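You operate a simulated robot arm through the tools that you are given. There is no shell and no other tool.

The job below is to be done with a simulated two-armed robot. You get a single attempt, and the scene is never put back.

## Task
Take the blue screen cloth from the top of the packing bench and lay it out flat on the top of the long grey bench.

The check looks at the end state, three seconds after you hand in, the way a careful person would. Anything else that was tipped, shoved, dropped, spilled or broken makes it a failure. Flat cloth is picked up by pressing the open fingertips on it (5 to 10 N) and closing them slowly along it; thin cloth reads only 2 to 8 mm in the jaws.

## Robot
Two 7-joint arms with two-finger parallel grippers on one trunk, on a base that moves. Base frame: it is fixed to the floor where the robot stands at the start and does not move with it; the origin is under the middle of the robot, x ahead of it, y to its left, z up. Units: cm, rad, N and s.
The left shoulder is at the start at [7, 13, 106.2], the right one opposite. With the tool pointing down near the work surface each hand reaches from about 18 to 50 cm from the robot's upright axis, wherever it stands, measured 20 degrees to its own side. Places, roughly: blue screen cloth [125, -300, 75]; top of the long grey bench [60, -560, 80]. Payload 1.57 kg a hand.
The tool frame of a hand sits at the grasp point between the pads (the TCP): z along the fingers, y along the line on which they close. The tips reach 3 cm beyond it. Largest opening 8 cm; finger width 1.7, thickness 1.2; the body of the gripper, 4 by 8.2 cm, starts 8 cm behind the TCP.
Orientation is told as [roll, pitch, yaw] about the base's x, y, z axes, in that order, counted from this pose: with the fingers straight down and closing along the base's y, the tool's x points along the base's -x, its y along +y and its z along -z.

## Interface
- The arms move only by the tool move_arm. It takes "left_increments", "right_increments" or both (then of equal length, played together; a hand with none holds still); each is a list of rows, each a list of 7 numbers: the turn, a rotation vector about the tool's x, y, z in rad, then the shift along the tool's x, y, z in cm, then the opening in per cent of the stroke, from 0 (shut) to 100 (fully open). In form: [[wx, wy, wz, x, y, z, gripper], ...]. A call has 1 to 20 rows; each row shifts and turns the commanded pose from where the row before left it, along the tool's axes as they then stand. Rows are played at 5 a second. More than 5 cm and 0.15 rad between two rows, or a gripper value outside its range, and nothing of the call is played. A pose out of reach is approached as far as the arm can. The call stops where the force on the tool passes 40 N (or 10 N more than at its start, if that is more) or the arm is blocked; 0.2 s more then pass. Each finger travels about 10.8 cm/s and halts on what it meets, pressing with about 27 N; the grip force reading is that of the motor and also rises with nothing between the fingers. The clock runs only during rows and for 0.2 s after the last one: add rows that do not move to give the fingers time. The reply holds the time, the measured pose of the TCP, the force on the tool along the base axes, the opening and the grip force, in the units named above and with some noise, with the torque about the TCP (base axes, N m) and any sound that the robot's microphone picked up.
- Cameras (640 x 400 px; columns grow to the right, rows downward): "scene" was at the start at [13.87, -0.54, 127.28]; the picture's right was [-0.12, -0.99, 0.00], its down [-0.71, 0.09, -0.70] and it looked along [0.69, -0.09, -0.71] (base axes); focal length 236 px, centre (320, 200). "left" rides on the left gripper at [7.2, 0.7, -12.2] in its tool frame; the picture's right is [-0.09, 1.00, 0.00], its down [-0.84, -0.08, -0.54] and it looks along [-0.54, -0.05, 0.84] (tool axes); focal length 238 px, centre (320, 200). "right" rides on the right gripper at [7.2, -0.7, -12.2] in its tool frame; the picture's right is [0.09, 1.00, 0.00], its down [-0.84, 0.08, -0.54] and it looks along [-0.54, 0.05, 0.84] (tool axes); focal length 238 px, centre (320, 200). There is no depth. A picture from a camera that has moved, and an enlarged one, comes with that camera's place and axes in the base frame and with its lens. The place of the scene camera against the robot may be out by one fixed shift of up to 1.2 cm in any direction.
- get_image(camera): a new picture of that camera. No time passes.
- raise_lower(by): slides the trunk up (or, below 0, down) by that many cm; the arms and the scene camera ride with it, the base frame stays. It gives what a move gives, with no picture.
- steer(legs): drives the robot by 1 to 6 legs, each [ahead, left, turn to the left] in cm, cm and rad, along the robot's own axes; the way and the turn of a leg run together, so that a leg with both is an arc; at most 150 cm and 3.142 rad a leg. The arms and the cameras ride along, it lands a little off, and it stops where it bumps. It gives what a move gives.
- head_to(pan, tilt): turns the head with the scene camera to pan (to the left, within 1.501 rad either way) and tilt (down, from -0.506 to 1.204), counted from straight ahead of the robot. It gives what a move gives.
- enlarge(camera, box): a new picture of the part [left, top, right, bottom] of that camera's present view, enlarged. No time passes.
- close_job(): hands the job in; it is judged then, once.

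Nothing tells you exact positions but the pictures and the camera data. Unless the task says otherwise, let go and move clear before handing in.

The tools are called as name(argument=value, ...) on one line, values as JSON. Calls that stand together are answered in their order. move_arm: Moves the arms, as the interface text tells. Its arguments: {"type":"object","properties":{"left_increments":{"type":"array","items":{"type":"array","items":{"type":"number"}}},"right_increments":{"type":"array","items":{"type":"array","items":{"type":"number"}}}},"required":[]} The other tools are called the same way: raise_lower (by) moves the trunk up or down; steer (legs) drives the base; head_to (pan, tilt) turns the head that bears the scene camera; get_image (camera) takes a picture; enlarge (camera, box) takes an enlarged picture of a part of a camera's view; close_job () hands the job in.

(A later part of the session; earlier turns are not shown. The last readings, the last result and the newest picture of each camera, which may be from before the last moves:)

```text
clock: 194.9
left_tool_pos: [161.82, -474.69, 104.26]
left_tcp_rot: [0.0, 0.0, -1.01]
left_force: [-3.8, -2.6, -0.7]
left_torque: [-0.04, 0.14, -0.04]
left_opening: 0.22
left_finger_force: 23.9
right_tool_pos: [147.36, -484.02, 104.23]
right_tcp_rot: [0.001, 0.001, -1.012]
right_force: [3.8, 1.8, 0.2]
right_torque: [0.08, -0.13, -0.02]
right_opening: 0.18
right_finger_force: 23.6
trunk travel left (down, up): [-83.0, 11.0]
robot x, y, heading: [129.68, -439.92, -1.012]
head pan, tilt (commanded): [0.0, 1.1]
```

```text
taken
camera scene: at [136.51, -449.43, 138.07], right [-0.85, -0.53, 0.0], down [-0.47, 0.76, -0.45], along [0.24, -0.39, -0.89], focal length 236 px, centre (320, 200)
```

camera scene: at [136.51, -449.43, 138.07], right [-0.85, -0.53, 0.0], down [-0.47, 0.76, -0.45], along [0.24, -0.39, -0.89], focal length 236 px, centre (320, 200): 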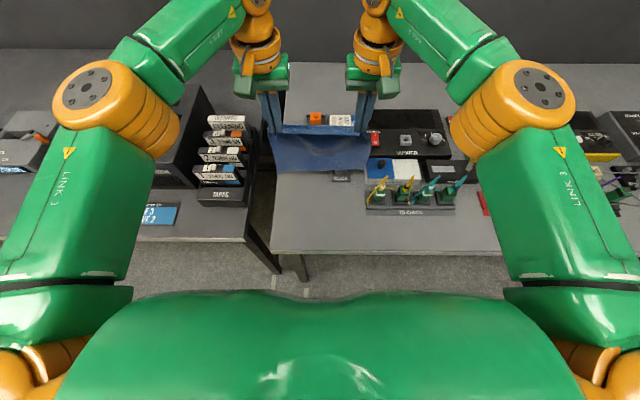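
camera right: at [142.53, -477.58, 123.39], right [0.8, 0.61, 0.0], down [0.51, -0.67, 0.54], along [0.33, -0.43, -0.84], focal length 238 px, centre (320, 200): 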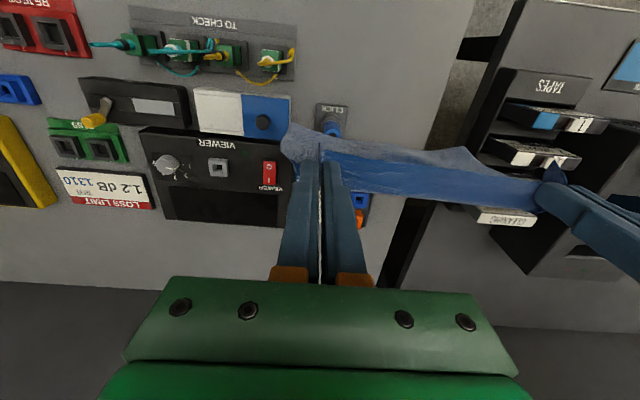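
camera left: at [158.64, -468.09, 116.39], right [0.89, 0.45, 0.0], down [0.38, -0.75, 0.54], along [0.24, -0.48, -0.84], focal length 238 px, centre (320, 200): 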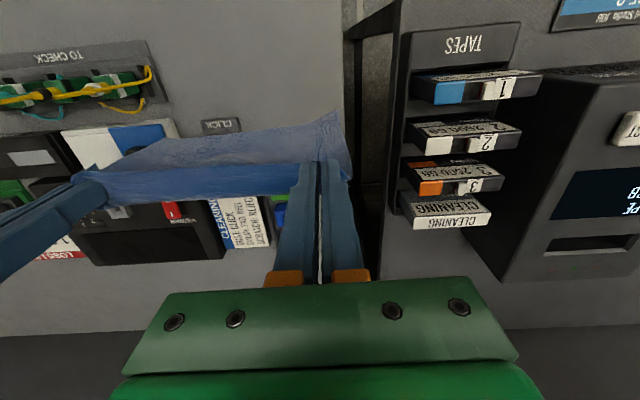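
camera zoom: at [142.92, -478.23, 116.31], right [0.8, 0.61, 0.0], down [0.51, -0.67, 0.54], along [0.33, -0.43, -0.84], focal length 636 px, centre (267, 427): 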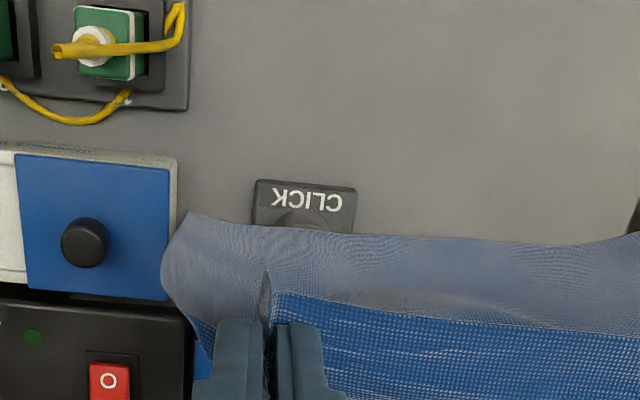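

The hem seems to hang 1.5 to 2 cm further forward than the fingertips, almost above the CLICK stand. I'll check with the left camera before lowering any more.

enlarge(camera="left", box=[140, 40, 380, 190])

```text
2.67 times, centred on (260, 115) of left
camera zoom: at [158.64, -468.09, 116.39], right [0.89, 0.45, 0.0], down [0.38, -0.75, 0.54], along [0.24, -0.48, -0.84], focal length 636 px, centre (480, 427)
```

zoom: 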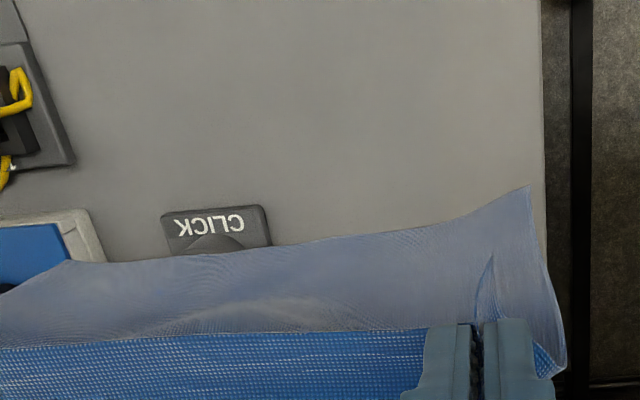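

The hem hangs about 1.3 cm ahead of the fingers. I'll pull the hands back about 1 cm, shift 0.4 cm left and level the line, and then lower towards contact.

move_arm(left_increments=[[0, 0, 0, 0.4, 0.2, 0, 0], [0, 0, 0, 0.4, 0.2, 0, 0], [0, 0, 0, 0, 0, 0, 0], [0, 0, 0, 0, 0, 0, 0]], right_increments=[[0, 0, 0, 0.7, 0.2, 0, 0], [0, 0, 0, 0.7, 0.2, 0, 0], [0, 0, 0, 0, 0, 0, 0], [0, 0, 0, 0, 0, 0, 0]])

move_arm(left_increments=[[0, 0, 0, 0, 0, 0.4, 0], [0, 0, 0, 0, 0, 0.4, 0], [0, 0, 0, 0, 0, 0.4, 0], [0, 0, 0, 0, 0, 0.4, 0], [0, 0, 0, 0, 0, 0, 0], [0, 0, 0, 0, 0, 0, 0]], right_increments=[[0, 0, 0, 0, 0, 0.4, 0], [0, 0, 0, 0, 0, 0.4, 0], [0, 0, 0, 0, 0, 0.4, 0], [0, 0, 0, 0, 0, 0.4, 0], [0, 0, 0, 0, 0, 0, 0], [0, 0, 0, 0, 0, 0, 0]])

enlarge(camera="left", box=[140, 40, 380, 190])

enlarge(camera="right", box=[220, 40, 460, 190])

```text
clock: 195.9
left_tool_pos: [161.76, -473.82, 104.29]
left_tcp_rot: [0.0, -0.002, -1.009]
left_force: [-5.7, -3.2, -0.9]
left_torque: [-0.1, 0.19, -0.07]
left_opening: 0.18
left_finger_force: 23.7
right_tool_pos: [146.94, -482.75, 103.95]
right_tcp_rot: [0.001, -0.002, -1.012]
right_force: [4.9, 2.6, -0.5]
right_torque: [0.13, -0.16, 0.0]
right_opening: 0.18
right_finger_force: 23.4
trunk travel left (down, up): [-83.0, 11.0]
robot x, y, heading: [129.77, -439.86, -1.01]
head pan, tilt (commanded): [0.0, 1.1]
```

```text
clock: 197.3
left_tool_pos: [161.74, -473.89, 102.65]
left_tcp_rot: [0.002, 0.0, -1.011]
left_force: [-4.3, -1.6, -0.4]
left_torque: [-0.09, 0.1, -0.01]
left_opening: 0.19
left_finger_force: 23.4
right_tool_pos: [146.88, -482.55, 102.51]
right_tcp_rot: [0.0, 0.001, -1.011]
right_force: [4.6, 2.7, -1.3]
right_torque: [0.08, -0.11, -0.02]
right_opening: 0.18
right_finger_force: 23.4
trunk travel left (down, up): [-83.0, 11.0]
robot x, y, heading: [129.79, -440.21, -1.012]
head pan, tilt (commanded): [0.0, 1.1]
```

```text
2.67 times, centred on (260, 115) of left
camera zoom: at [158.56, -467.19, 114.73], right [0.89, 0.45, 0.0], down [0.38, -0.75, 0.54], along [0.24, -0.48, -0.84], focal length 636 px, centre (480, 427)
```

zoom: 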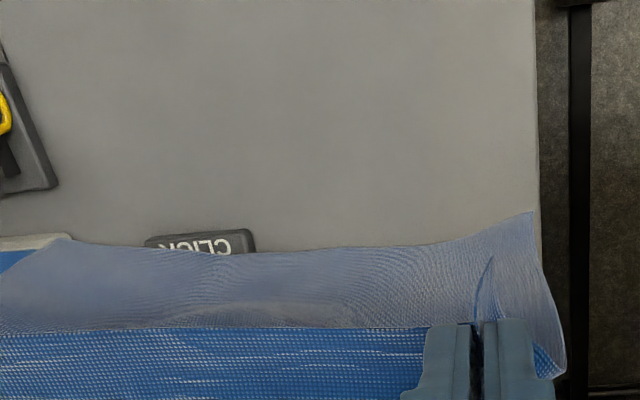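

```text
2.67 times, centred on (340, 115) of right
camera zoom: at [142.52, -476.8, 114.7], right [0.8, 0.61, 0.0], down [0.51, -0.67, 0.54], along [0.33, -0.43, -0.84], focal length 636 px, centre (267, 427)
```

zoom: 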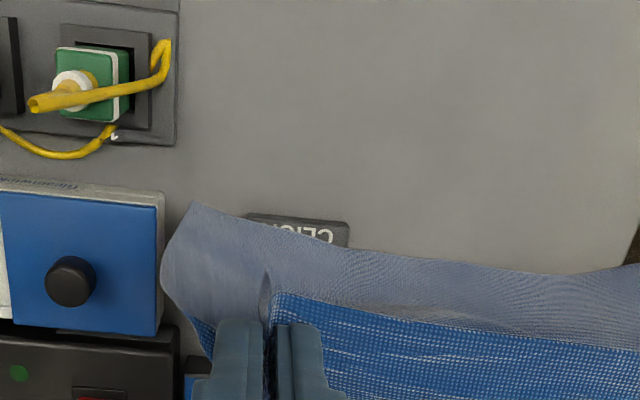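

Right hem corner and left corner are near the target line, and the middle bows forward about 1 cm. I'll ease back another half centimetre and lower until the hem meets the bench.

move_arm(left_increments=[[0, 0, 0, 0.3, 0, 0, 0], [0, 0, 0, 0.2, 0, 0, 0], [0, 0, 0, 0, 0, 0.4, 0], [0, 0, 0, 0, 0, 0.4, 0], [0, 0, 0, 0, 0, 0.4, 0], [0, 0, 0, 0, 0, 0.4, 0], [0, 0, 0, 0, 0, 0.3, 0], [0, 0, 0, 0, 0, 0, 0]], right_increments=[[0, 0, 0, 0.1, 0, 0, 0], [0, 0, 0, 0.1, 0, 0, 0], [0, 0, 0, 0, 0, 0.4, 0], [0, 0, 0, 0, 0, 0.4, 0], [0, 0, 0, 0, 0, 0.4, 0], [0, 0, 0, 0, 0, 0.4, 0], [0, 0, 0, 0, 0, 0.3, 0], [0, 0, 0, 0, 0, 0, 0]])

enlarge(camera="left", box=[140, 40, 380, 190])

enlarge(camera="right", box=[220, 40, 460, 190])

enlarge(camera="scene", box=[220, 60, 420, 260])

```text
clock: 199.1
left_tool_pos: [161.39, -473.47, 100.91]
left_tcp_rot: [-0.002, 0.001, -1.011]
left_force: [-3.0, -1.6, 0.5]
left_torque: [-0.04, 0.08, -0.01]
left_opening: 0.18
left_finger_force: 23.4
right_tool_pos: [146.75, -482.44, 100.55]
right_tcp_rot: [-0.001, 0.001, -1.012]
right_force: [3.3, 1.3, 0.4]
right_torque: [0.04, -0.1, 0.0]
right_opening: 0.17
right_finger_force: 23.7
trunk travel left (down, up): [-83.0, 11.0]
robot x, y, heading: [129.82, -440.55, -1.009]
head pan, tilt (commanded): [0.0, 1.1]
```

```text
2.67 times, centred on (260, 115) of left
camera zoom: at [158.2, -466.79, 112.9], right [0.89, 0.45, 0.0], down [0.38, -0.75, 0.54], along [0.24, -0.48, -0.84], focal length 636 px, centre (480, 427)
```

zoom: 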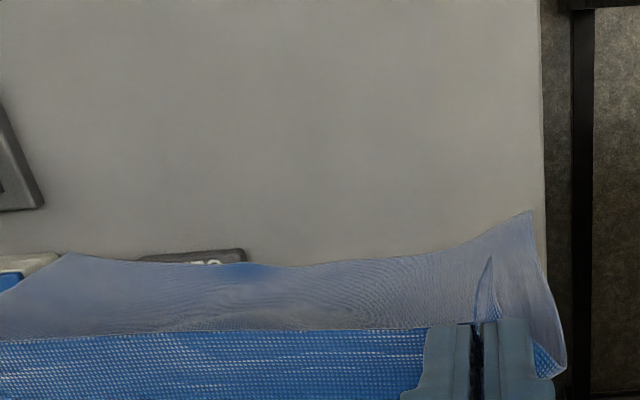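

```text
2.67 times, centred on (340, 115) of right
camera zoom: at [142.37, -476.67, 112.8], right [0.8, 0.61, 0.0], down [0.51, -0.67, 0.54], along [0.33, -0.43, -0.84], focal length 636 px, centre (267, 427)
```

zoom: 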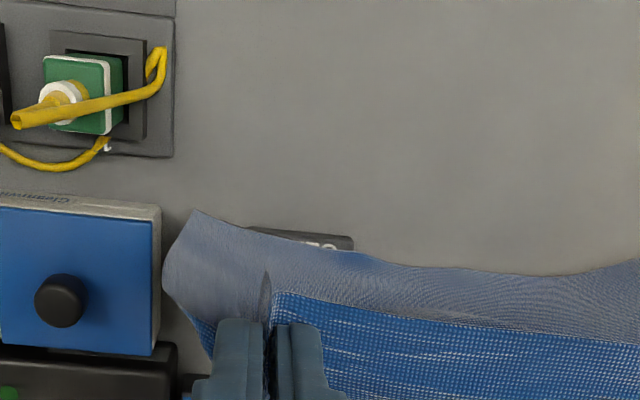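

```text
2.00 times, centred on (320, 160) of scene
camera zoom: at [136.52, -449.43, 138.07], right [-0.85, -0.53, 0.0], down [-0.47, 0.76, -0.45], along [0.24, -0.38, -0.89], focal length 473 px, centre (320, 280)
```

zoom: 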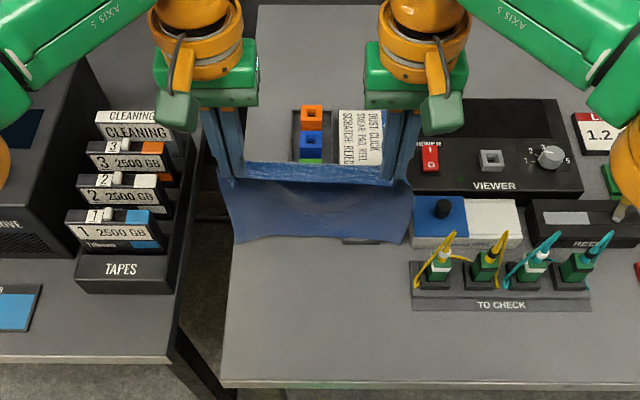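

The hem is landing at the target line. Now I'll lay the cloth down by drawing the hands back toward me while lowering, in stages.

move_arm(left_increments=[[0, 0, 0, 0.46, 0, 0.43, 0], [0, 0, 0, 0.46, 0, 0.43, 0], [0, 0, 0, 0.46, 0, 0.43, 0], [0, 0, 0, 0.46, 0, 0.43, 0], [0, 0, 0, 0.46, 0, 0.43, 0], [0, 0, 0, 0.46, 0, 0.43, 0], [0, 0, 0, 0.46, 0, 0.43, 0], [0, 0, 0, 0.46, 0, 0.43, 0], [0, 0, 0, 0.46, 0, 0.43, 0], [0, 0, 0, 0.46, 0, 0.43, 0]], right_increments=[[0, 0, 0, 0.46, 0, 0.43, 0], [0, 0, 0, 0.46, 0, 0.43, 0], [0, 0, 0, 0.46, 0, 0.43, 0], [0, 0, 0, 0.46, 0, 0.43, 0], [0, 0, 0, 0.46, 0, 0.43, 0], [0, 0, 0, 0.46, 0, 0.43, 0], [0, 0, 0, 0.46, 0, 0.43, 0], [0, 0, 0, 0.46, 0, 0.43, 0], [0, 0, 0, 0.46, 0, 0.43, 0], [0, 0, 0, 0.46, 0, 0.43, 0]])

get_image(camera="left")

enlarge(camera="scene", box=[220, 60, 420, 260])

```text
clock: 201.3
left_tool_pos: [158.92, -469.57, 96.55]
left_tcp_rot: [0.001, 0.0, -1.012]
left_force: [-4.0, -3.8, -0.6]
left_torque: [-0.1, 0.16, -0.05]
left_opening: 0.19
left_finger_force: 23.4
right_tool_pos: [144.27, -478.59, 96.28]
right_tcp_rot: [0.001, -0.002, -1.012]
right_force: [5.2, 3.2, -0.3]
right_torque: [0.08, -0.16, -0.02]
right_opening: 0.17
right_finger_force: 23.6
trunk travel left (down, up): [-83.0, 11.0]
robot x, y, heading: [129.44, -440.3, -1.01]
head pan, tilt (commanded): [0.0, 1.1]
```

```text
taken
camera left: at [155.8, -462.9, 108.57], right [0.89, 0.45, 0.0], down [0.38, -0.75, 0.54], along [0.24, -0.48, -0.84], focal length 238 px, centre (320, 200)
```

left: 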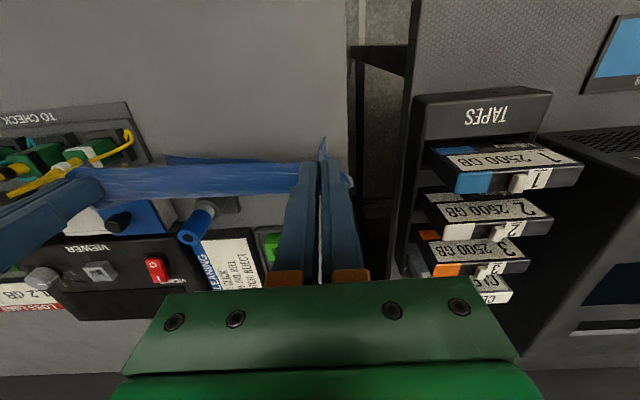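

```text
2.00 times, centred on (320, 160) of scene
camera zoom: at [136.5, -449.42, 138.07], right [-0.85, -0.53, 0.0], down [-0.47, 0.76, -0.45], along [0.24, -0.39, -0.89], focal length 473 px, centre (320, 280)
```

zoom: 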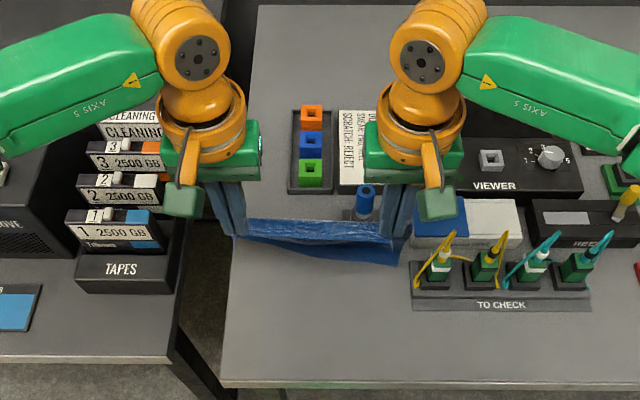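

The cloth is laying out: its lower part rests on the bench and the hem stays near the target line. I'll look closely before continuing.

enlarge(camera="left", box=[60, 100, 380, 300])

enlarge(camera="right", box=[200, 80, 520, 280])

enlarge(camera="scene", box=[260, 140, 380, 215])

```text
2.00 times, centred on (220, 200) of left
camera zoom: at [155.8, -462.9, 108.57], right [0.89, 0.45, 0.0], down [0.38, -0.75, 0.54], along [0.24, -0.48, -0.84], focal length 477 px, centre (520, 200)
```

zoom: 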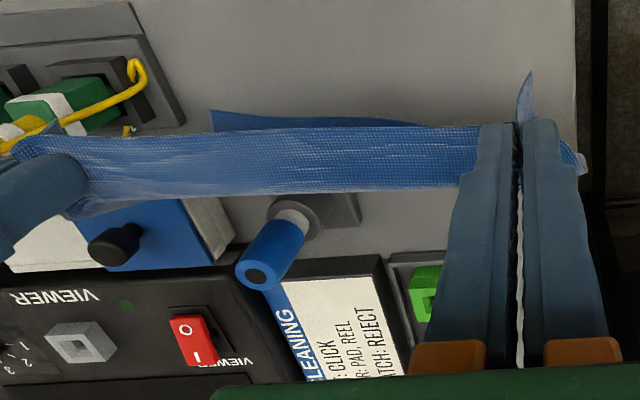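

```text
2.00 times, centred on (360, 180) of right
camera zoom: at [139.83, -472.78, 108.55], right [0.8, 0.61, 0.0], down [0.51, -0.67, 0.54], along [0.33, -0.43, -0.84], focal length 477 px, centre (240, 240)
```

zoom: 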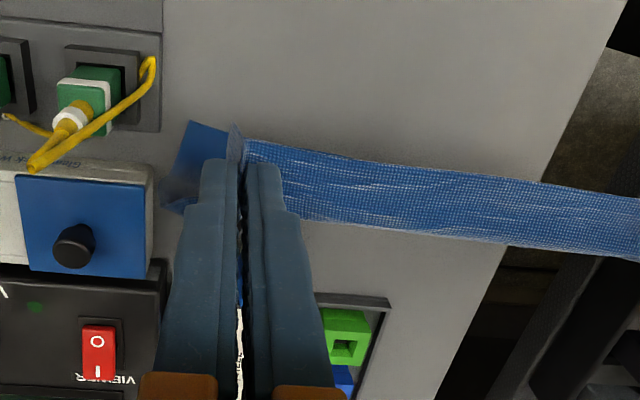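

```text
5.33 times, centred on (320, 178) of scene
camera zoom: at [136.5, -449.42, 138.07], right [-0.85, -0.53, 0.0], down [-0.47, 0.76, -0.45], along [0.24, -0.39, -0.89], focal length 1261 px, centre (320, 320)
```

zoom: 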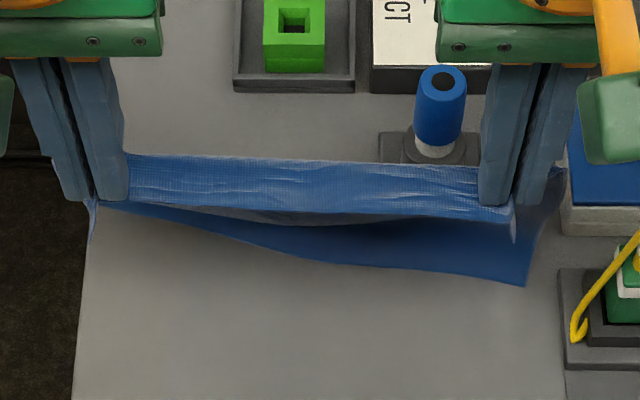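

The enlarged view shows the hem curling under towards me on the right side, so continuing would fold it. I'll lift straight back up, return to the starting position and try the lay-down again so the hem trails away from me.

move_arm(left_increments=[[0, 0, 0, 0, 0, -0.8, 0], [0, 0, 0, 0, 0, -0.8, 0], [0, 0, 0, 0, 0, -0.8, 0], [0, 0, 0, 0, 0, -0.8, 0], [0, 0, 0, 0, 0, -0.8, 0], [0, 0, 0, 0, 0, -0.8, 0], [0, 0, 0, 0, 0, -0.8, 0], [0, 0, 0, 0, 0, -0.4, 0], [0, 0, 0, 0, 0, 0, 0], [0, 0, 0, 0, 0, 0, 0], [0, 0, 0, 0, 0, 0, 0]], right_increments=[[0, 0, 0, 0, 0, -0.8, 0], [0, 0, 0, 0, 0, -0.8, 0], [0, 0, 0, 0, 0, -0.8, 0], [0, 0, 0, 0, 0, -0.8, 0], [0, 0, 0, 0, 0, -0.8, 0], [0, 0, 0, 0, 0, -0.8, 0], [0, 0, 0, 0, 0, -0.8, 0], [0, 0, 0, 0, 0, -0.4, 0], [0, 0, 0, 0, 0, 0, 0], [0, 0, 0, 0, 0, 0, 0], [0, 0, 0, 0, 0, 0, 0]])

enlarge(camera="scene", box=[240, 100, 400, 200])

enlarge(camera="left", box=[60, 60, 380, 260])

enlarge(camera="right", box=[200, 60, 520, 260])

```text
clock: 203.7
left_tool_pos: [158.97, -469.55, 102.4]
left_tcp_rot: [-0.001, 0.001, -1.011]
left_force: [-2.0, -2.1, -0.4]
left_torque: [-0.04, 0.1, -0.02]
left_opening: 0.18
left_finger_force: 23.5
right_tool_pos: [144.35, -478.45, 102.32]
right_tcp_rot: [0.002, 0.001, -1.012]
right_force: [2.6, 1.3, -0.6]
right_torque: [0.02, -0.09, 0.01]
right_opening: 0.2
right_finger_force: 23.2
trunk travel left (down, up): [-83.0, 11.0]
robot x, y, heading: [130.09, -440.23, -1.013]
head pan, tilt (commanded): [0.0, 1.1]
```

```text
4.00 times, centred on (320, 150) of scene
camera zoom: at [136.52, -449.44, 138.07], right [-0.85, -0.53, 0.0], down [-0.47, 0.76, -0.45], along [0.24, -0.38, -0.89], focal length 946 px, centre (320, 400)
```

zoom: 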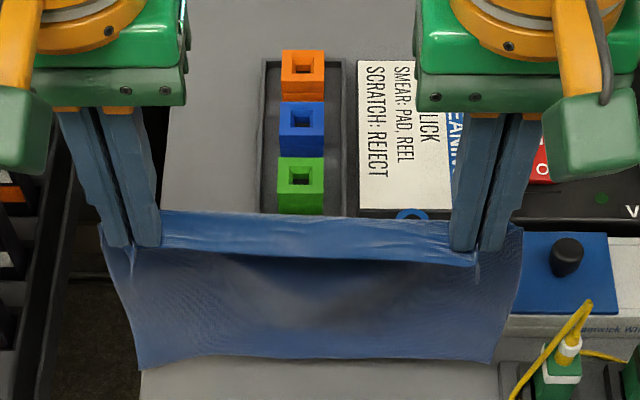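

```text
2.00 times, centred on (220, 160) of left
camera zoom: at [155.77, -462.93, 114.5], right [0.89, 0.45, 0.0], down [0.38, -0.75, 0.54], along [0.24, -0.48, -0.84], focal length 477 px, centre (520, 280)
```

zoom: 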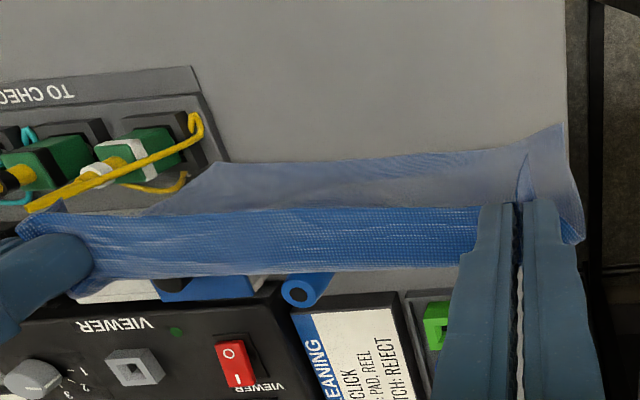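

```text
2.00 times, centred on (360, 160) of right
camera zoom: at [139.94, -472.72, 114.42], right [0.8, 0.61, 0.0], down [0.51, -0.67, 0.54], along [0.33, -0.43, -0.84], focal length 477 px, centre (240, 280)
```

zoom: 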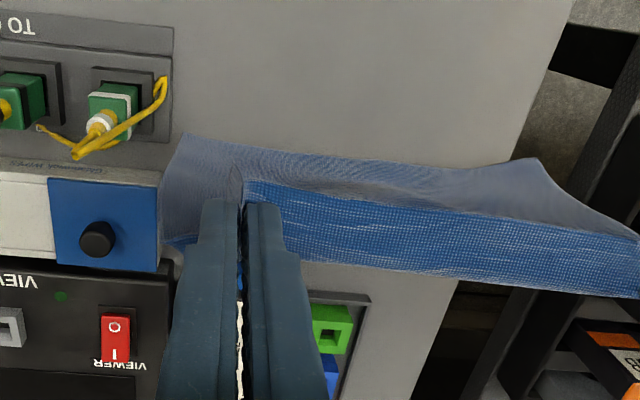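

The cloth hangs cleanly again. Its hem corners are at n' ≈ 483.6 and 484.1, z ≈ 83.2, spanning 23.4 cm. I'll go forward so the hem lands at about 488.7, lower to just above contact and check.

move_arm(left_increments=[[0, 0, 0, -0.85, 0.05, 0, 0], [0, 0, 0, -0.85, 0.05, 0, 0], [0, 0, 0, -0.85, 0, 0, 0], [0, 0, 0, -0.85, 0, 0, 0], [0, 0, 0, -0.85, 0, 0, 0], [0, 0, 0, -0.85, 0, 0, 0], [0, 0, 0, 0, 0, 0.5, 0], [0, 0, 0, 0, 0, 0.5, 0], [0, 0, 0, 0, 0, 0.5, 0], [0, 0, 0, 0, 0, 0.5, 0], [0, 0, 0, 0, 0, 0.4, 0], [0, 0, 0, 0, 0, 0, 0], [0, 0, 0, 0, 0, 0, 0], [0, 0, 0, 0, 0, 0, 0]], right_increments=[[0, 0, 0, -0.77, 0.05, 0, 0], [0, 0, 0, -0.77, 0.05, 0, 0], [0, 0, 0, -0.77, 0, 0, 0], [0, 0, 0, -0.77, 0, 0, 0], [0, 0, 0, -0.77, 0, 0, 0], [0, 0, 0, -0.77, 0, 0, 0], [0, 0, 0, 0, 0, 0.5, 0], [0, 0, 0, 0, 0, 0.5, 0], [0, 0, 0, 0, 0, 0.5, 0], [0, 0, 0, 0, 0, 0.5, 0], [0, 0, 0, 0, 0, 0.4, 0], [0, 0, 0, 0, 0, 0, 0], [0, 0, 0, 0, 0, 0, 0], [0, 0, 0, 0, 0, 0, 0]])

enlarge(camera="scene", box=[240, 100, 400, 200])

enlarge(camera="left", box=[60, 60, 380, 260])

enlarge(camera="right", box=[200, 60, 520, 260])

```text
clock: 206.7
left_tool_pos: [161.89, -473.79, 99.95]
left_tcp_rot: [0.001, 0.002, -1.011]
left_force: [-4.1, -2.8, 0.0]
left_torque: [-0.07, 0.16, -0.06]
left_opening: 0.18
left_finger_force: 23.5
right_tool_pos: [147.01, -482.32, 99.95]
right_tcp_rot: [0.002, 0.0, -1.011]
right_force: [2.9, 2.3, -0.2]
right_torque: [0.11, -0.11, -0.04]
right_opening: 0.16
right_finger_force: 24.1
trunk travel left (down, up): [-83.0, 11.0]
robot x, y, heading: [129.86, -440.12, -1.013]
head pan, tilt (commanded): [0.0, 1.1]
```

```text
4.00 times, centred on (320, 150) of scene
camera zoom: at [136.52, -449.44, 138.07], right [-0.85, -0.53, 0.0], down [-0.47, 0.76, -0.45], along [0.24, -0.38, -0.89], focal length 946 px, centre (320, 400)
```

zoom: 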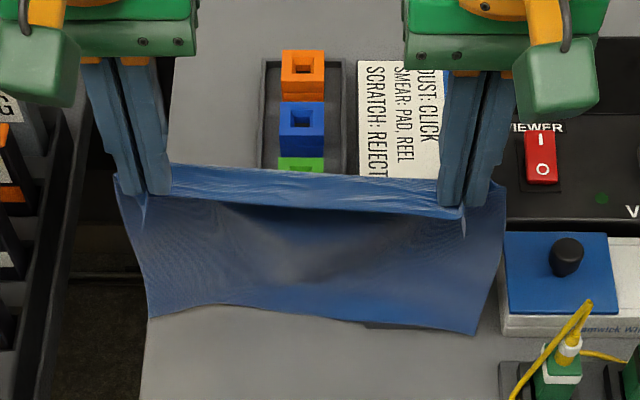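

```text
2.00 times, centred on (220, 160) of left
camera zoom: at [158.67, -467.23, 112.17], right [0.89, 0.45, 0.0], down [0.38, -0.75, 0.54], along [0.24, -0.48, -0.84], focal length 477 px, centre (520, 280)
```

zoom: 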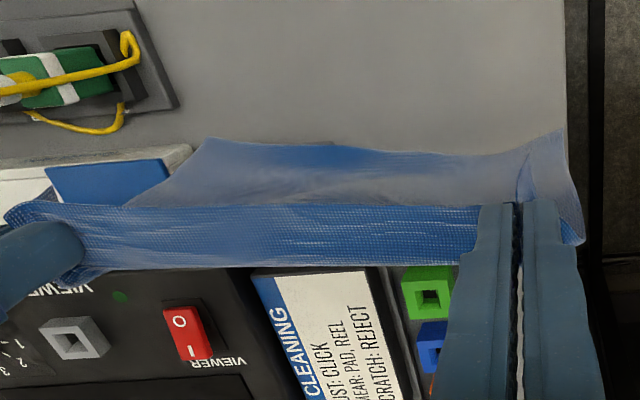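

```text
2.00 times, centred on (360, 160) of right
camera zoom: at [142.51, -476.65, 112.11], right [0.8, 0.61, 0.0], down [0.51, -0.67, 0.54], along [0.33, -0.43, -0.84], focal length 477 px, centre (240, 280)
```

zoom: 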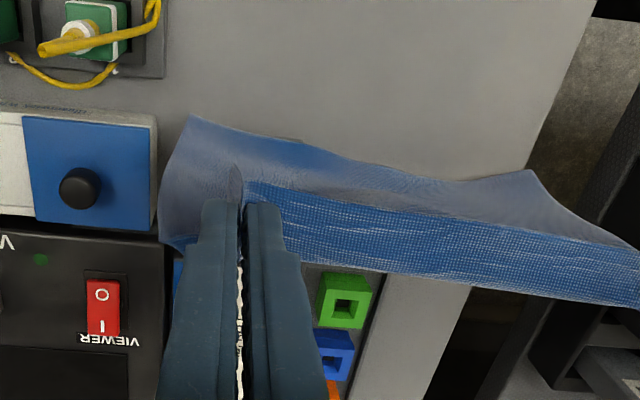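

The hem is slightly skewed, with the right corner about 1.5 cm nearer to me than the left. I'll bring the right hand forward a little to align it before touchdown.

move_arm(left_increments=[[0, 0, 0, 0.1, 0, 0, 0], [0, 0, 0, 0.1, 0, 0, 0], [0, 0, 0, 0, 0, 0, 0], [0, 0, 0, 0, 0, 0, 0], [0, 0, 0, 0, 0, 0, 0]], right_increments=[[0, 0, 0, -0.5, 0, 0, 0], [0, 0, 0, -0.5, 0, 0, 0], [0, 0, 0, 0, 0, 0, 0], [0, 0, 0, 0, 0, 0, 0], [0, 0, 0, 0, 0, 0, 0]])

enlarge(camera="scene", box=[240, 100, 400, 200])

enlarge(camera="right", box=[200, 60, 520, 260])

```text
clock: 207.9
left_tool_pos: [161.78, -473.74, 100.05]
left_tcp_rot: [0.0, -0.002, -1.01]
left_force: [-2.3, -2.5, -0.3]
left_torque: [-0.02, 0.11, -0.04]
left_opening: 0.2
left_finger_force: 23.6
right_tool_pos: [147.53, -483.27, 99.84]
right_tcp_rot: [0.002, 0.0, -1.012]
right_force: [3.7, 3.0, 0.1]
right_torque: [0.08, -0.06, 0.0]
right_opening: 0.17
right_finger_force: 23.7
trunk travel left (down, up): [-83.0, 11.0]
robot x, y, heading: [129.52, -440.1, -1.015]
head pan, tilt (commanded): [0.0, 1.1]
```

```text
4.00 times, centred on (320, 150) of scene
camera zoom: at [136.53, -449.44, 138.07], right [-0.85, -0.53, 0.0], down [-0.47, 0.76, -0.45], along [0.24, -0.38, -0.89], focal length 946 px, centre (320, 400)
```

zoom: 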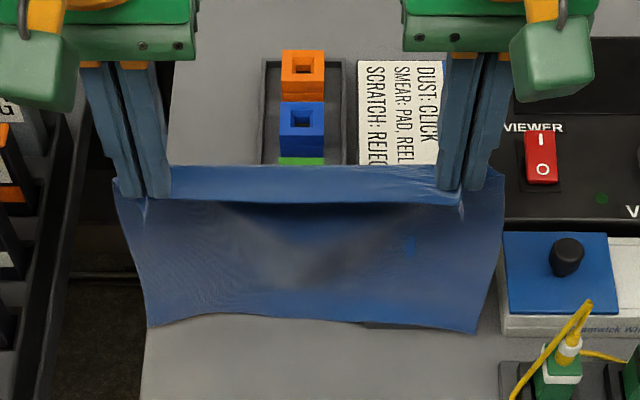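

```text
2.00 times, centred on (360, 160) of right
camera zoom: at [143.12, -477.57, 112.1], right [0.8, 0.61, 0.0], down [0.51, -0.67, 0.54], along [0.33, -0.43, -0.84], focal length 477 px, centre (240, 280)
```

zoom: 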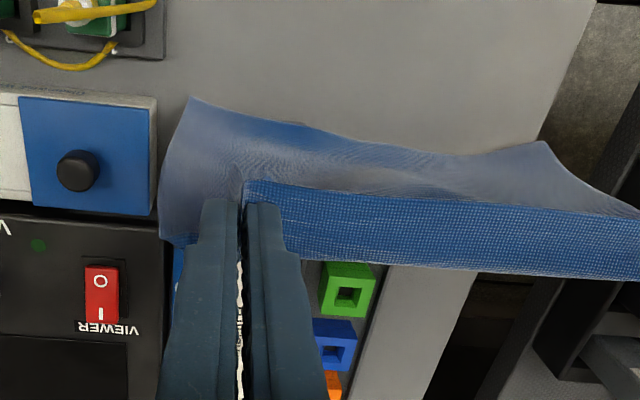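

The cloth now brushes the CLICK stand's peg, which I want to avoid. I'll come up slightly and back about 1.5 cm so the hem lands just short of the stand. Any small overhang at the front can be fixed afterwards by sliding the cloth forward.

move_arm(left_increments=[[0, 0, 0, 0, 0, -0.5, 0], [0, 0, 0, 0, 0, -0.5, 0], [0, 0, 0, 0.5, 0, 0, 0], [0, 0, 0, 0.5, 0, 0, 0], [0, 0, 0, 0.5, 0, 0, 0], [0, 0, 0, 0, 0, 0, 0], [0, 0, 0, 0, 0, 0, 0], [0, 0, 0, 0, 0, 0.4, 0], [0, 0, 0, 0, 0, 0.4, 0], [0, 0, 0, 0, 0, 0.4, 0], [0, 0, 0, 0, 0, 0.4, 0], [0, 0, 0, 0, 0, 0, 0], [0, 0, 0, 0, 0, 0, 0]], right_increments=[[0, 0, 0, 0, 0, -0.5, 0], [0, 0, 0, 0, 0, -0.5, 0], [0, 0, 0, 0.5, 0, 0, 0], [0, 0, 0, 0.5, 0, 0, 0], [0, 0, 0, 0.6, 0, 0, 0], [0, 0, 0, 0, 0, 0, 0], [0, 0, 0, 0, 0, 0, 0], [0, 0, 0, 0, 0, 0.4, 0], [0, 0, 0, 0, 0, 0.4, 0], [0, 0, 0, 0, 0, 0.4, 0], [0, 0, 0, 0, 0, 0.4, 0], [0, 0, 0, 0, 0, 0, 0], [0, 0, 0, 0, 0, 0, 0]])

enlarge(camera="scene", box=[240, 100, 400, 200])

enlarge(camera="right", box=[200, 60, 520, 260])

enlarge(camera="left", box=[60, 60, 380, 260])

```text
clock: 210.7
left_tool_pos: [160.97, -472.38, 99.4]
left_tcp_rot: [0.001, -0.001, -1.011]
left_force: [-2.9, -0.6, -0.8]
left_torque: [-0.02, 0.06, 0.02]
left_opening: 0.15
left_finger_force: 23.2
right_tool_pos: [146.64, -481.89, 99.36]
right_tcp_rot: [0.001, 0.0, -1.011]
right_force: [2.6, 1.7, 0.0]
right_torque: [0.08, -0.08, 0.0]
right_opening: 0.16
right_finger_force: 23.6
trunk travel left (down, up): [-83.0, 11.0]
robot x, y, heading: [129.47, -440.36, -1.01]
head pan, tilt (commanded): [0.0, 1.1]
```

```text
4.00 times, centred on (320, 150) of scene
camera zoom: at [136.51, -449.44, 138.07], right [-0.85, -0.53, 0.0], down [-0.47, 0.76, -0.45], along [0.24, -0.38, -0.89], focal length 946 px, centre (320, 400)
```

zoom: 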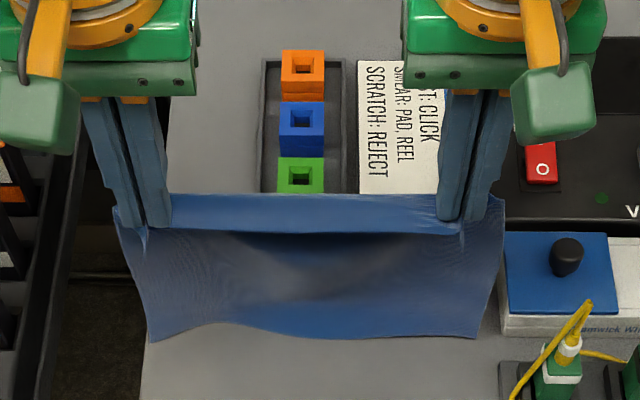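

```text
2.00 times, centred on (360, 160) of right
camera zoom: at [142.25, -476.18, 111.54], right [0.8, 0.61, 0.0], down [0.51, -0.67, 0.54], along [0.33, -0.43, -0.84], focal length 477 px, centre (240, 280)
```

zoom: 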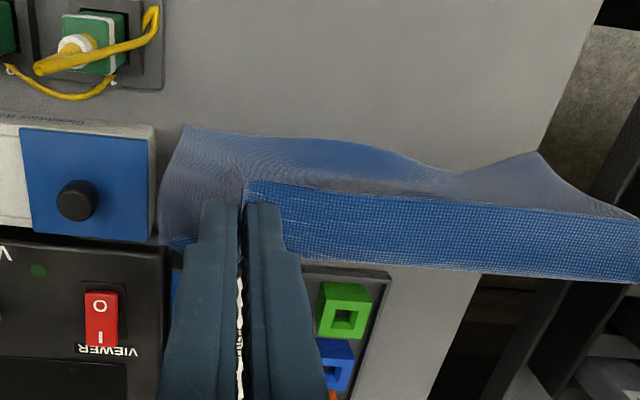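

```text
2.00 times, centred on (220, 160) of left
camera zoom: at [157.69, -465.76, 111.58], right [0.89, 0.45, 0.0], down [0.38, -0.75, 0.54], along [0.24, -0.48, -0.84], focal length 477 px, centre (520, 280)
```

zoom: 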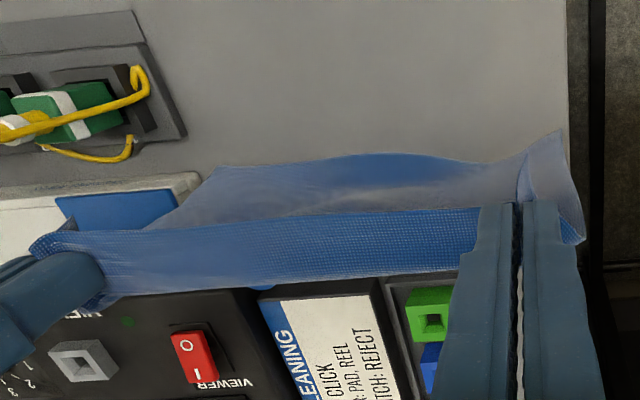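

The hem is now level at n' ≈ 487.5 on both corners and just above the bench, clear of the stand. I'll start laying: first mostly backwards so the hem trails away from me, then back and down together.

move_arm(left_increments=[[0, 0, 0, 0.3, 0, 0.35, 0], [0, 0, 0, 0.35, 0, 0.3, 0], [0, 0, 0, 0.4, 0, 0.25, 0], [0, 0, 0, 0.5, 0, 0.2, 0], [0, 0, 0, 0.5, 0, 0.2, 0], [0, 0, 0, 0.5, 0, 0.2, 0], [0, 0, 0, 0.5, 0, 0.25, 0], [0, 0, 0, 0.45, 0, 0.4, 0], [0, 0, 0, 0.43, 0, 0.43, 0], [0, 0, 0, 0.43, 0, 0.43, 0], [0, 0, 0, 0.43, 0, 0.43, 0]], right_increments=[[0, 0, 0, 0.3, 0, 0.35, 0], [0, 0, 0, 0.35, 0, 0.3, 0], [0, 0, 0, 0.4, 0, 0.25, 0], [0, 0, 0, 0.5, 0, 0.2, 0], [0, 0, 0, 0.5, 0, 0.2, 0], [0, 0, 0, 0.5, 0, 0.2, 0], [0, 0, 0, 0.5, 0, 0.25, 0], [0, 0, 0, 0.45, 0, 0.4, 0], [0, 0, 0, 0.43, 0, 0.43, 0], [0, 0, 0, 0.43, 0, 0.43, 0], [0, 0, 0, 0.43, 0, 0.43, 0]])

enlarge(camera="scene", box=[240, 120, 400, 220])

enlarge(camera="right", box=[200, 80, 520, 280])

enlarge(camera="left", box=[60, 80, 380, 280])

```text
clock: 213.1
left_tool_pos: [158.44, -468.31, 96.04]
left_tcp_rot: [-0.001, 0.0, -1.011]
left_force: [-1.9, -0.7, 0.5]
left_torque: [-0.03, 0.06, -0.03]
left_opening: 0.17
left_finger_force: 23.0
right_tool_pos: [144.12, -477.88, 95.92]
right_tcp_rot: [0.002, 0.0, -1.012]
right_force: [2.7, 0.8, 0.1]
right_torque: [0.04, -0.08, -0.03]
right_opening: 0.18
right_finger_force: 23.2
trunk travel left (down, up): [-83.0, 11.0]
robot x, y, heading: [129.57, -440.38, -1.012]
head pan, tilt (commanded): [0.0, 1.1]
```

```text
4.00 times, centred on (320, 170) of scene
camera zoom: at [136.5, -449.42, 138.07], right [-0.85, -0.53, 0.0], down [-0.47, 0.76, -0.45], along [0.24, -0.39, -0.89], focal length 946 px, centre (320, 320)
```

zoom: 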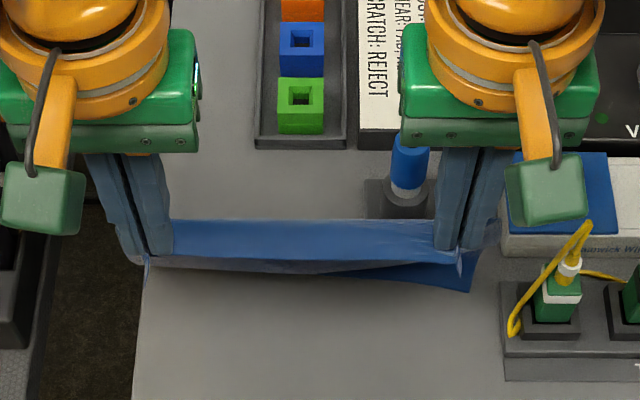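

```text
2.00 times, centred on (360, 180) of right
camera zoom: at [139.69, -471.98, 108.14], right [0.8, 0.61, 0.0], down [0.51, -0.67, 0.54], along [0.33, -0.43, -0.84], focal length 477 px, centre (240, 240)
```

zoom: 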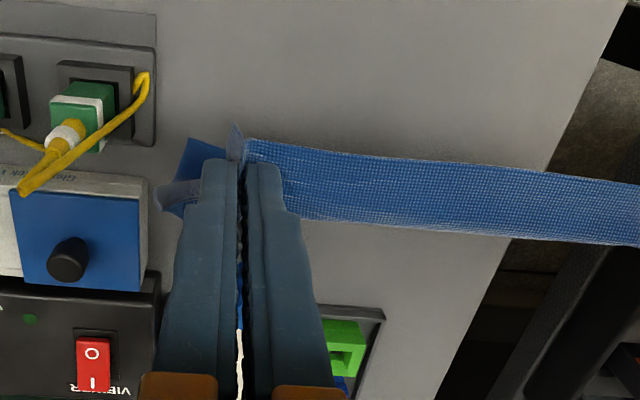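

```text
2.00 times, centred on (220, 180) of left
camera zoom: at [155.19, -461.7, 108.13], right [0.89, 0.45, 0.0], down [0.38, -0.75, 0.54], along [0.24, -0.48, -0.84], focal length 477 px, centre (520, 240)
```

zoom: 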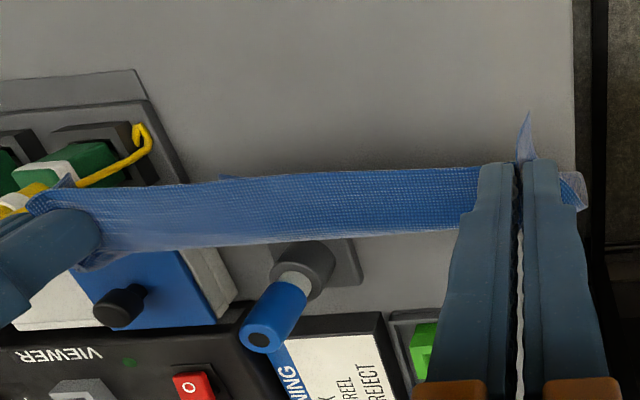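

The lower part is now hidden behind the held edge, so it probably bulges away from me. I'll move the hands further back without lowering, so that the cloth straightens and the hem trails, then check.

move_arm(left_increments=[[0, 0, 0, 0.5, 0, 0, 0], [0, 0, 0, 0.5, 0, 0, 0], [0, 0, 0, 0.5, 0, 0, 0], [0, 0, 0, 0.5, 0, 0, 0], [0, 0, 0, 0.5, 0, 0, 0], [0, 0, 0, 0.5, 0, 0, 0], [0, 0, 0, 0.5, 0, 0, 0], [0, 0, 0, 0.5, 0, 0, 0]], right_increments=[[0, 0, 0, 0.5, 0, 0, 0], [0, 0, 0, 0.5, 0, 0, 0], [0, 0, 0, 0.5, 0, 0, 0], [0, 0, 0, 0.5, 0, 0, 0], [0, 0, 0, 0.5, 0, 0, 0], [0, 0, 0, 0.5, 0, 0, 0], [0, 0, 0, 0.5, 0, 0, 0], [0, 0, 0, 0.5, 0, 0, 0]])

enlarge(camera="scene", box=[240, 140, 400, 240])

enlarge(camera="left", box=[60, 80, 380, 280])

enlarge(camera="right", box=[200, 80, 520, 280])

```text
clock: 214.9
left_tool_pos: [156.24, -464.83, 95.89]
left_tcp_rot: [0.0, 0.001, -1.009]
left_force: [-3.3, -2.2, -0.4]
left_torque: [-0.07, 0.12, -0.01]
left_opening: 0.19
left_finger_force: 23.4
right_tool_pos: [141.89, -474.5, 95.9]
right_tcp_rot: [0.002, -0.001, -1.013]
right_force: [2.6, 1.9, -0.6]
right_torque: [0.07, -0.08, -0.01]
right_opening: 0.15
right_finger_force: 23.7
trunk travel left (down, up): [-83.0, 11.0]
robot x, y, heading: [129.81, -440.45, -1.009]
head pan, tilt (commanded): [0.0, 1.1]
```

```text
4.00 times, centred on (320, 190) of scene
camera zoom: at [136.5, -449.41, 138.07], right [-0.85, -0.53, 0.0], down [-0.47, 0.76, -0.45], along [0.24, -0.39, -0.89], focal length 946 px, centre (320, 240)
```

zoom: 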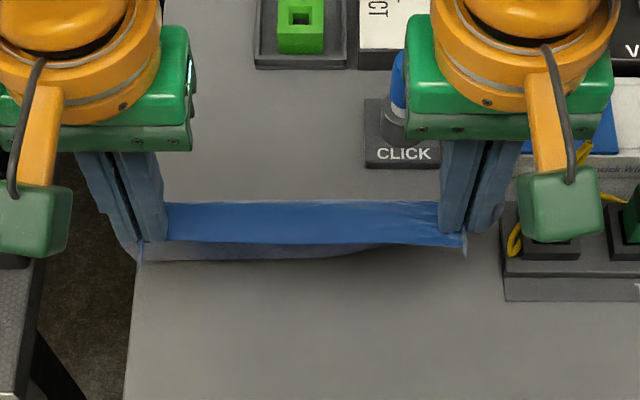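

```text
2.00 times, centred on (220, 180) of left
camera zoom: at [153.06, -458.21, 108.02], right [0.89, 0.45, 0.0], down [0.38, -0.75, 0.54], along [0.24, -0.48, -0.84], focal length 477 px, centre (520, 240)
```

zoom: 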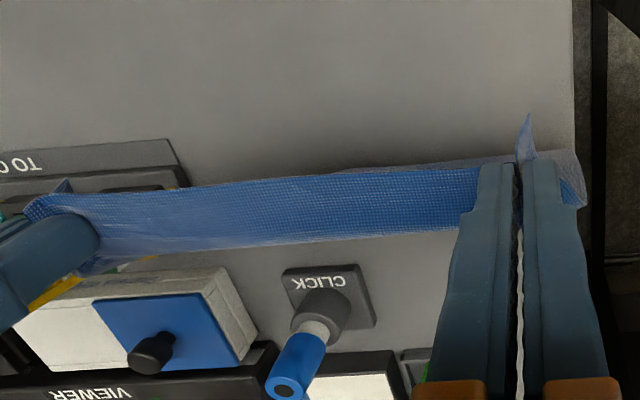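

```text
2.00 times, centred on (360, 180) of right
camera zoom: at [137.57, -468.66, 108.14], right [0.8, 0.61, 0.0], down [0.51, -0.67, 0.54], along [0.33, -0.43, -0.84], focal length 477 px, centre (240, 240)
```

zoom: 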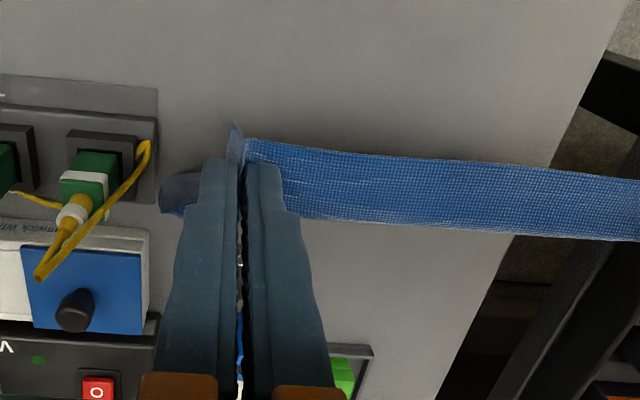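

The CLICK stand is clear of the cloth again, and the cloth now slopes away from the hands to the bench, which is the right way. I'll continue down and back towards the final position and check halfway.

move_arm(left_increments=[[0, 0, 0, 0.3, 0, 0.4, 0], [0, 0, 0, 0.3, 0, 0.4, 0], [0, 0, 0, 0.3, 0, 0.4, 0], [0, 0, 0, 0.3, 0, 0.4, 0], [0, 0, 0, 0.3, 0, 0.4, 0], [0, 0, 0, 0.3, 0, 0.4, 0], [0, 0, 0, 0.3, 0, 0.4, 0], [0, 0, 0, 0.3, 0, 0.4, 0], [0, 0, 0, 0.3, 0, 0.4, 0], [0, 0, 0, 0.3, 0, 0.4, 0]], right_increments=[[0, 0, 0, 0.3, 0, 0.4, 0], [0, 0, 0, 0.3, 0, 0.4, 0], [0, 0, 0, 0.3, 0, 0.4, 0], [0, 0, 0, 0.3, 0, 0.4, 0], [0, 0, 0, 0.3, 0, 0.4, 0], [0, 0, 0, 0.3, 0, 0.4, 0], [0, 0, 0, 0.3, 0, 0.4, 0], [0, 0, 0, 0.3, 0, 0.4, 0], [0, 0, 0, 0.3, 0, 0.4, 0], [0, 0, 0, 0.3, 0, 0.4, 0]])

enlarge(camera="scene", box=[240, 140, 400, 240])

enlarge(camera="left", box=[60, 80, 380, 280])

enlarge(camera="right", box=[200, 80, 520, 280])

```text
clock: 217.1
left_tool_pos: [154.64, -462.42, 91.98]
left_tcp_rot: [0.0, -0.001, -1.011]
left_force: [-4.3, -3.0, 0.4]
left_torque: [-0.09, 0.14, 0.0]
left_opening: 0.2
left_finger_force: 23.7
right_tool_pos: [140.45, -471.98, 91.89]
right_tcp_rot: [0.002, -0.001, -1.012]
right_force: [5.8, 2.4, 0.5]
right_torque: [0.09, -0.16, -0.04]
right_opening: 0.17
right_finger_force: 23.2
trunk travel left (down, up): [-83.0, 11.0]
robot x, y, heading: [129.58, -440.22, -1.008]
head pan, tilt (commanded): [0.0, 1.1]
```

```text
4.00 times, centred on (320, 190) of scene
camera zoom: at [136.5, -449.43, 138.07], right [-0.85, -0.53, 0.0], down [-0.47, 0.76, -0.45], along [0.24, -0.39, -0.89], focal length 946 px, centre (320, 240)
```

zoom: 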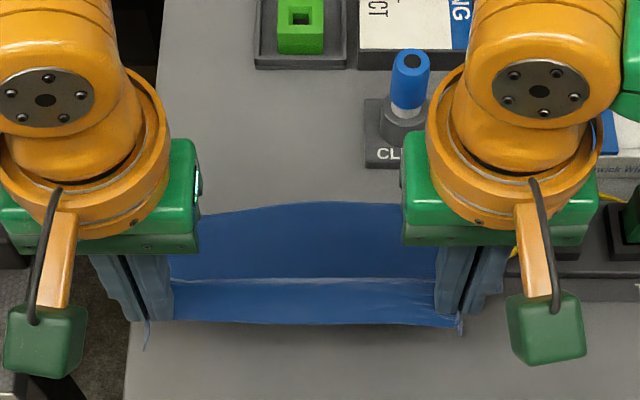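

```text
2.00 times, centred on (220, 180) of left
camera zoom: at [151.47, -455.7, 104.13], right [0.89, 0.45, 0.0], down [0.38, -0.75, 0.54], along [0.24, -0.48, -0.84], focal length 477 px, centre (520, 240)
```

zoom: 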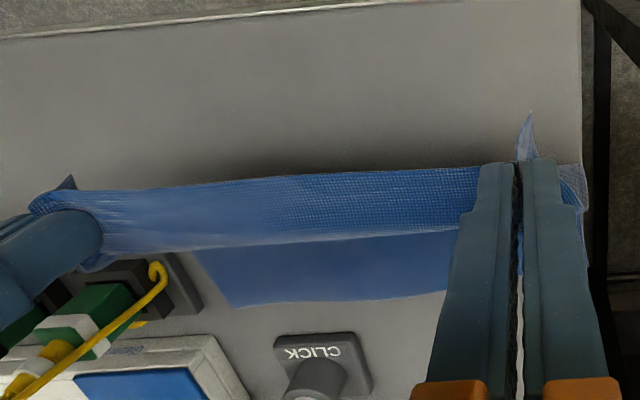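

```text
2.00 times, centred on (360, 180) of right
camera zoom: at [135.91, -466.17, 103.97], right [0.8, 0.61, 0.0], down [0.51, -0.67, 0.54], along [0.33, -0.43, -0.84], focal length 477 px, centre (240, 240)
```

zoom: 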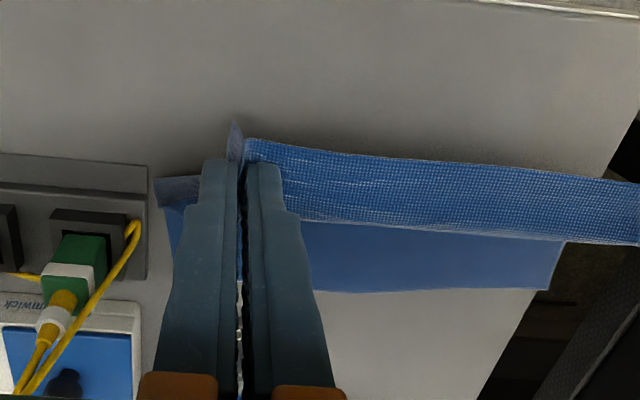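

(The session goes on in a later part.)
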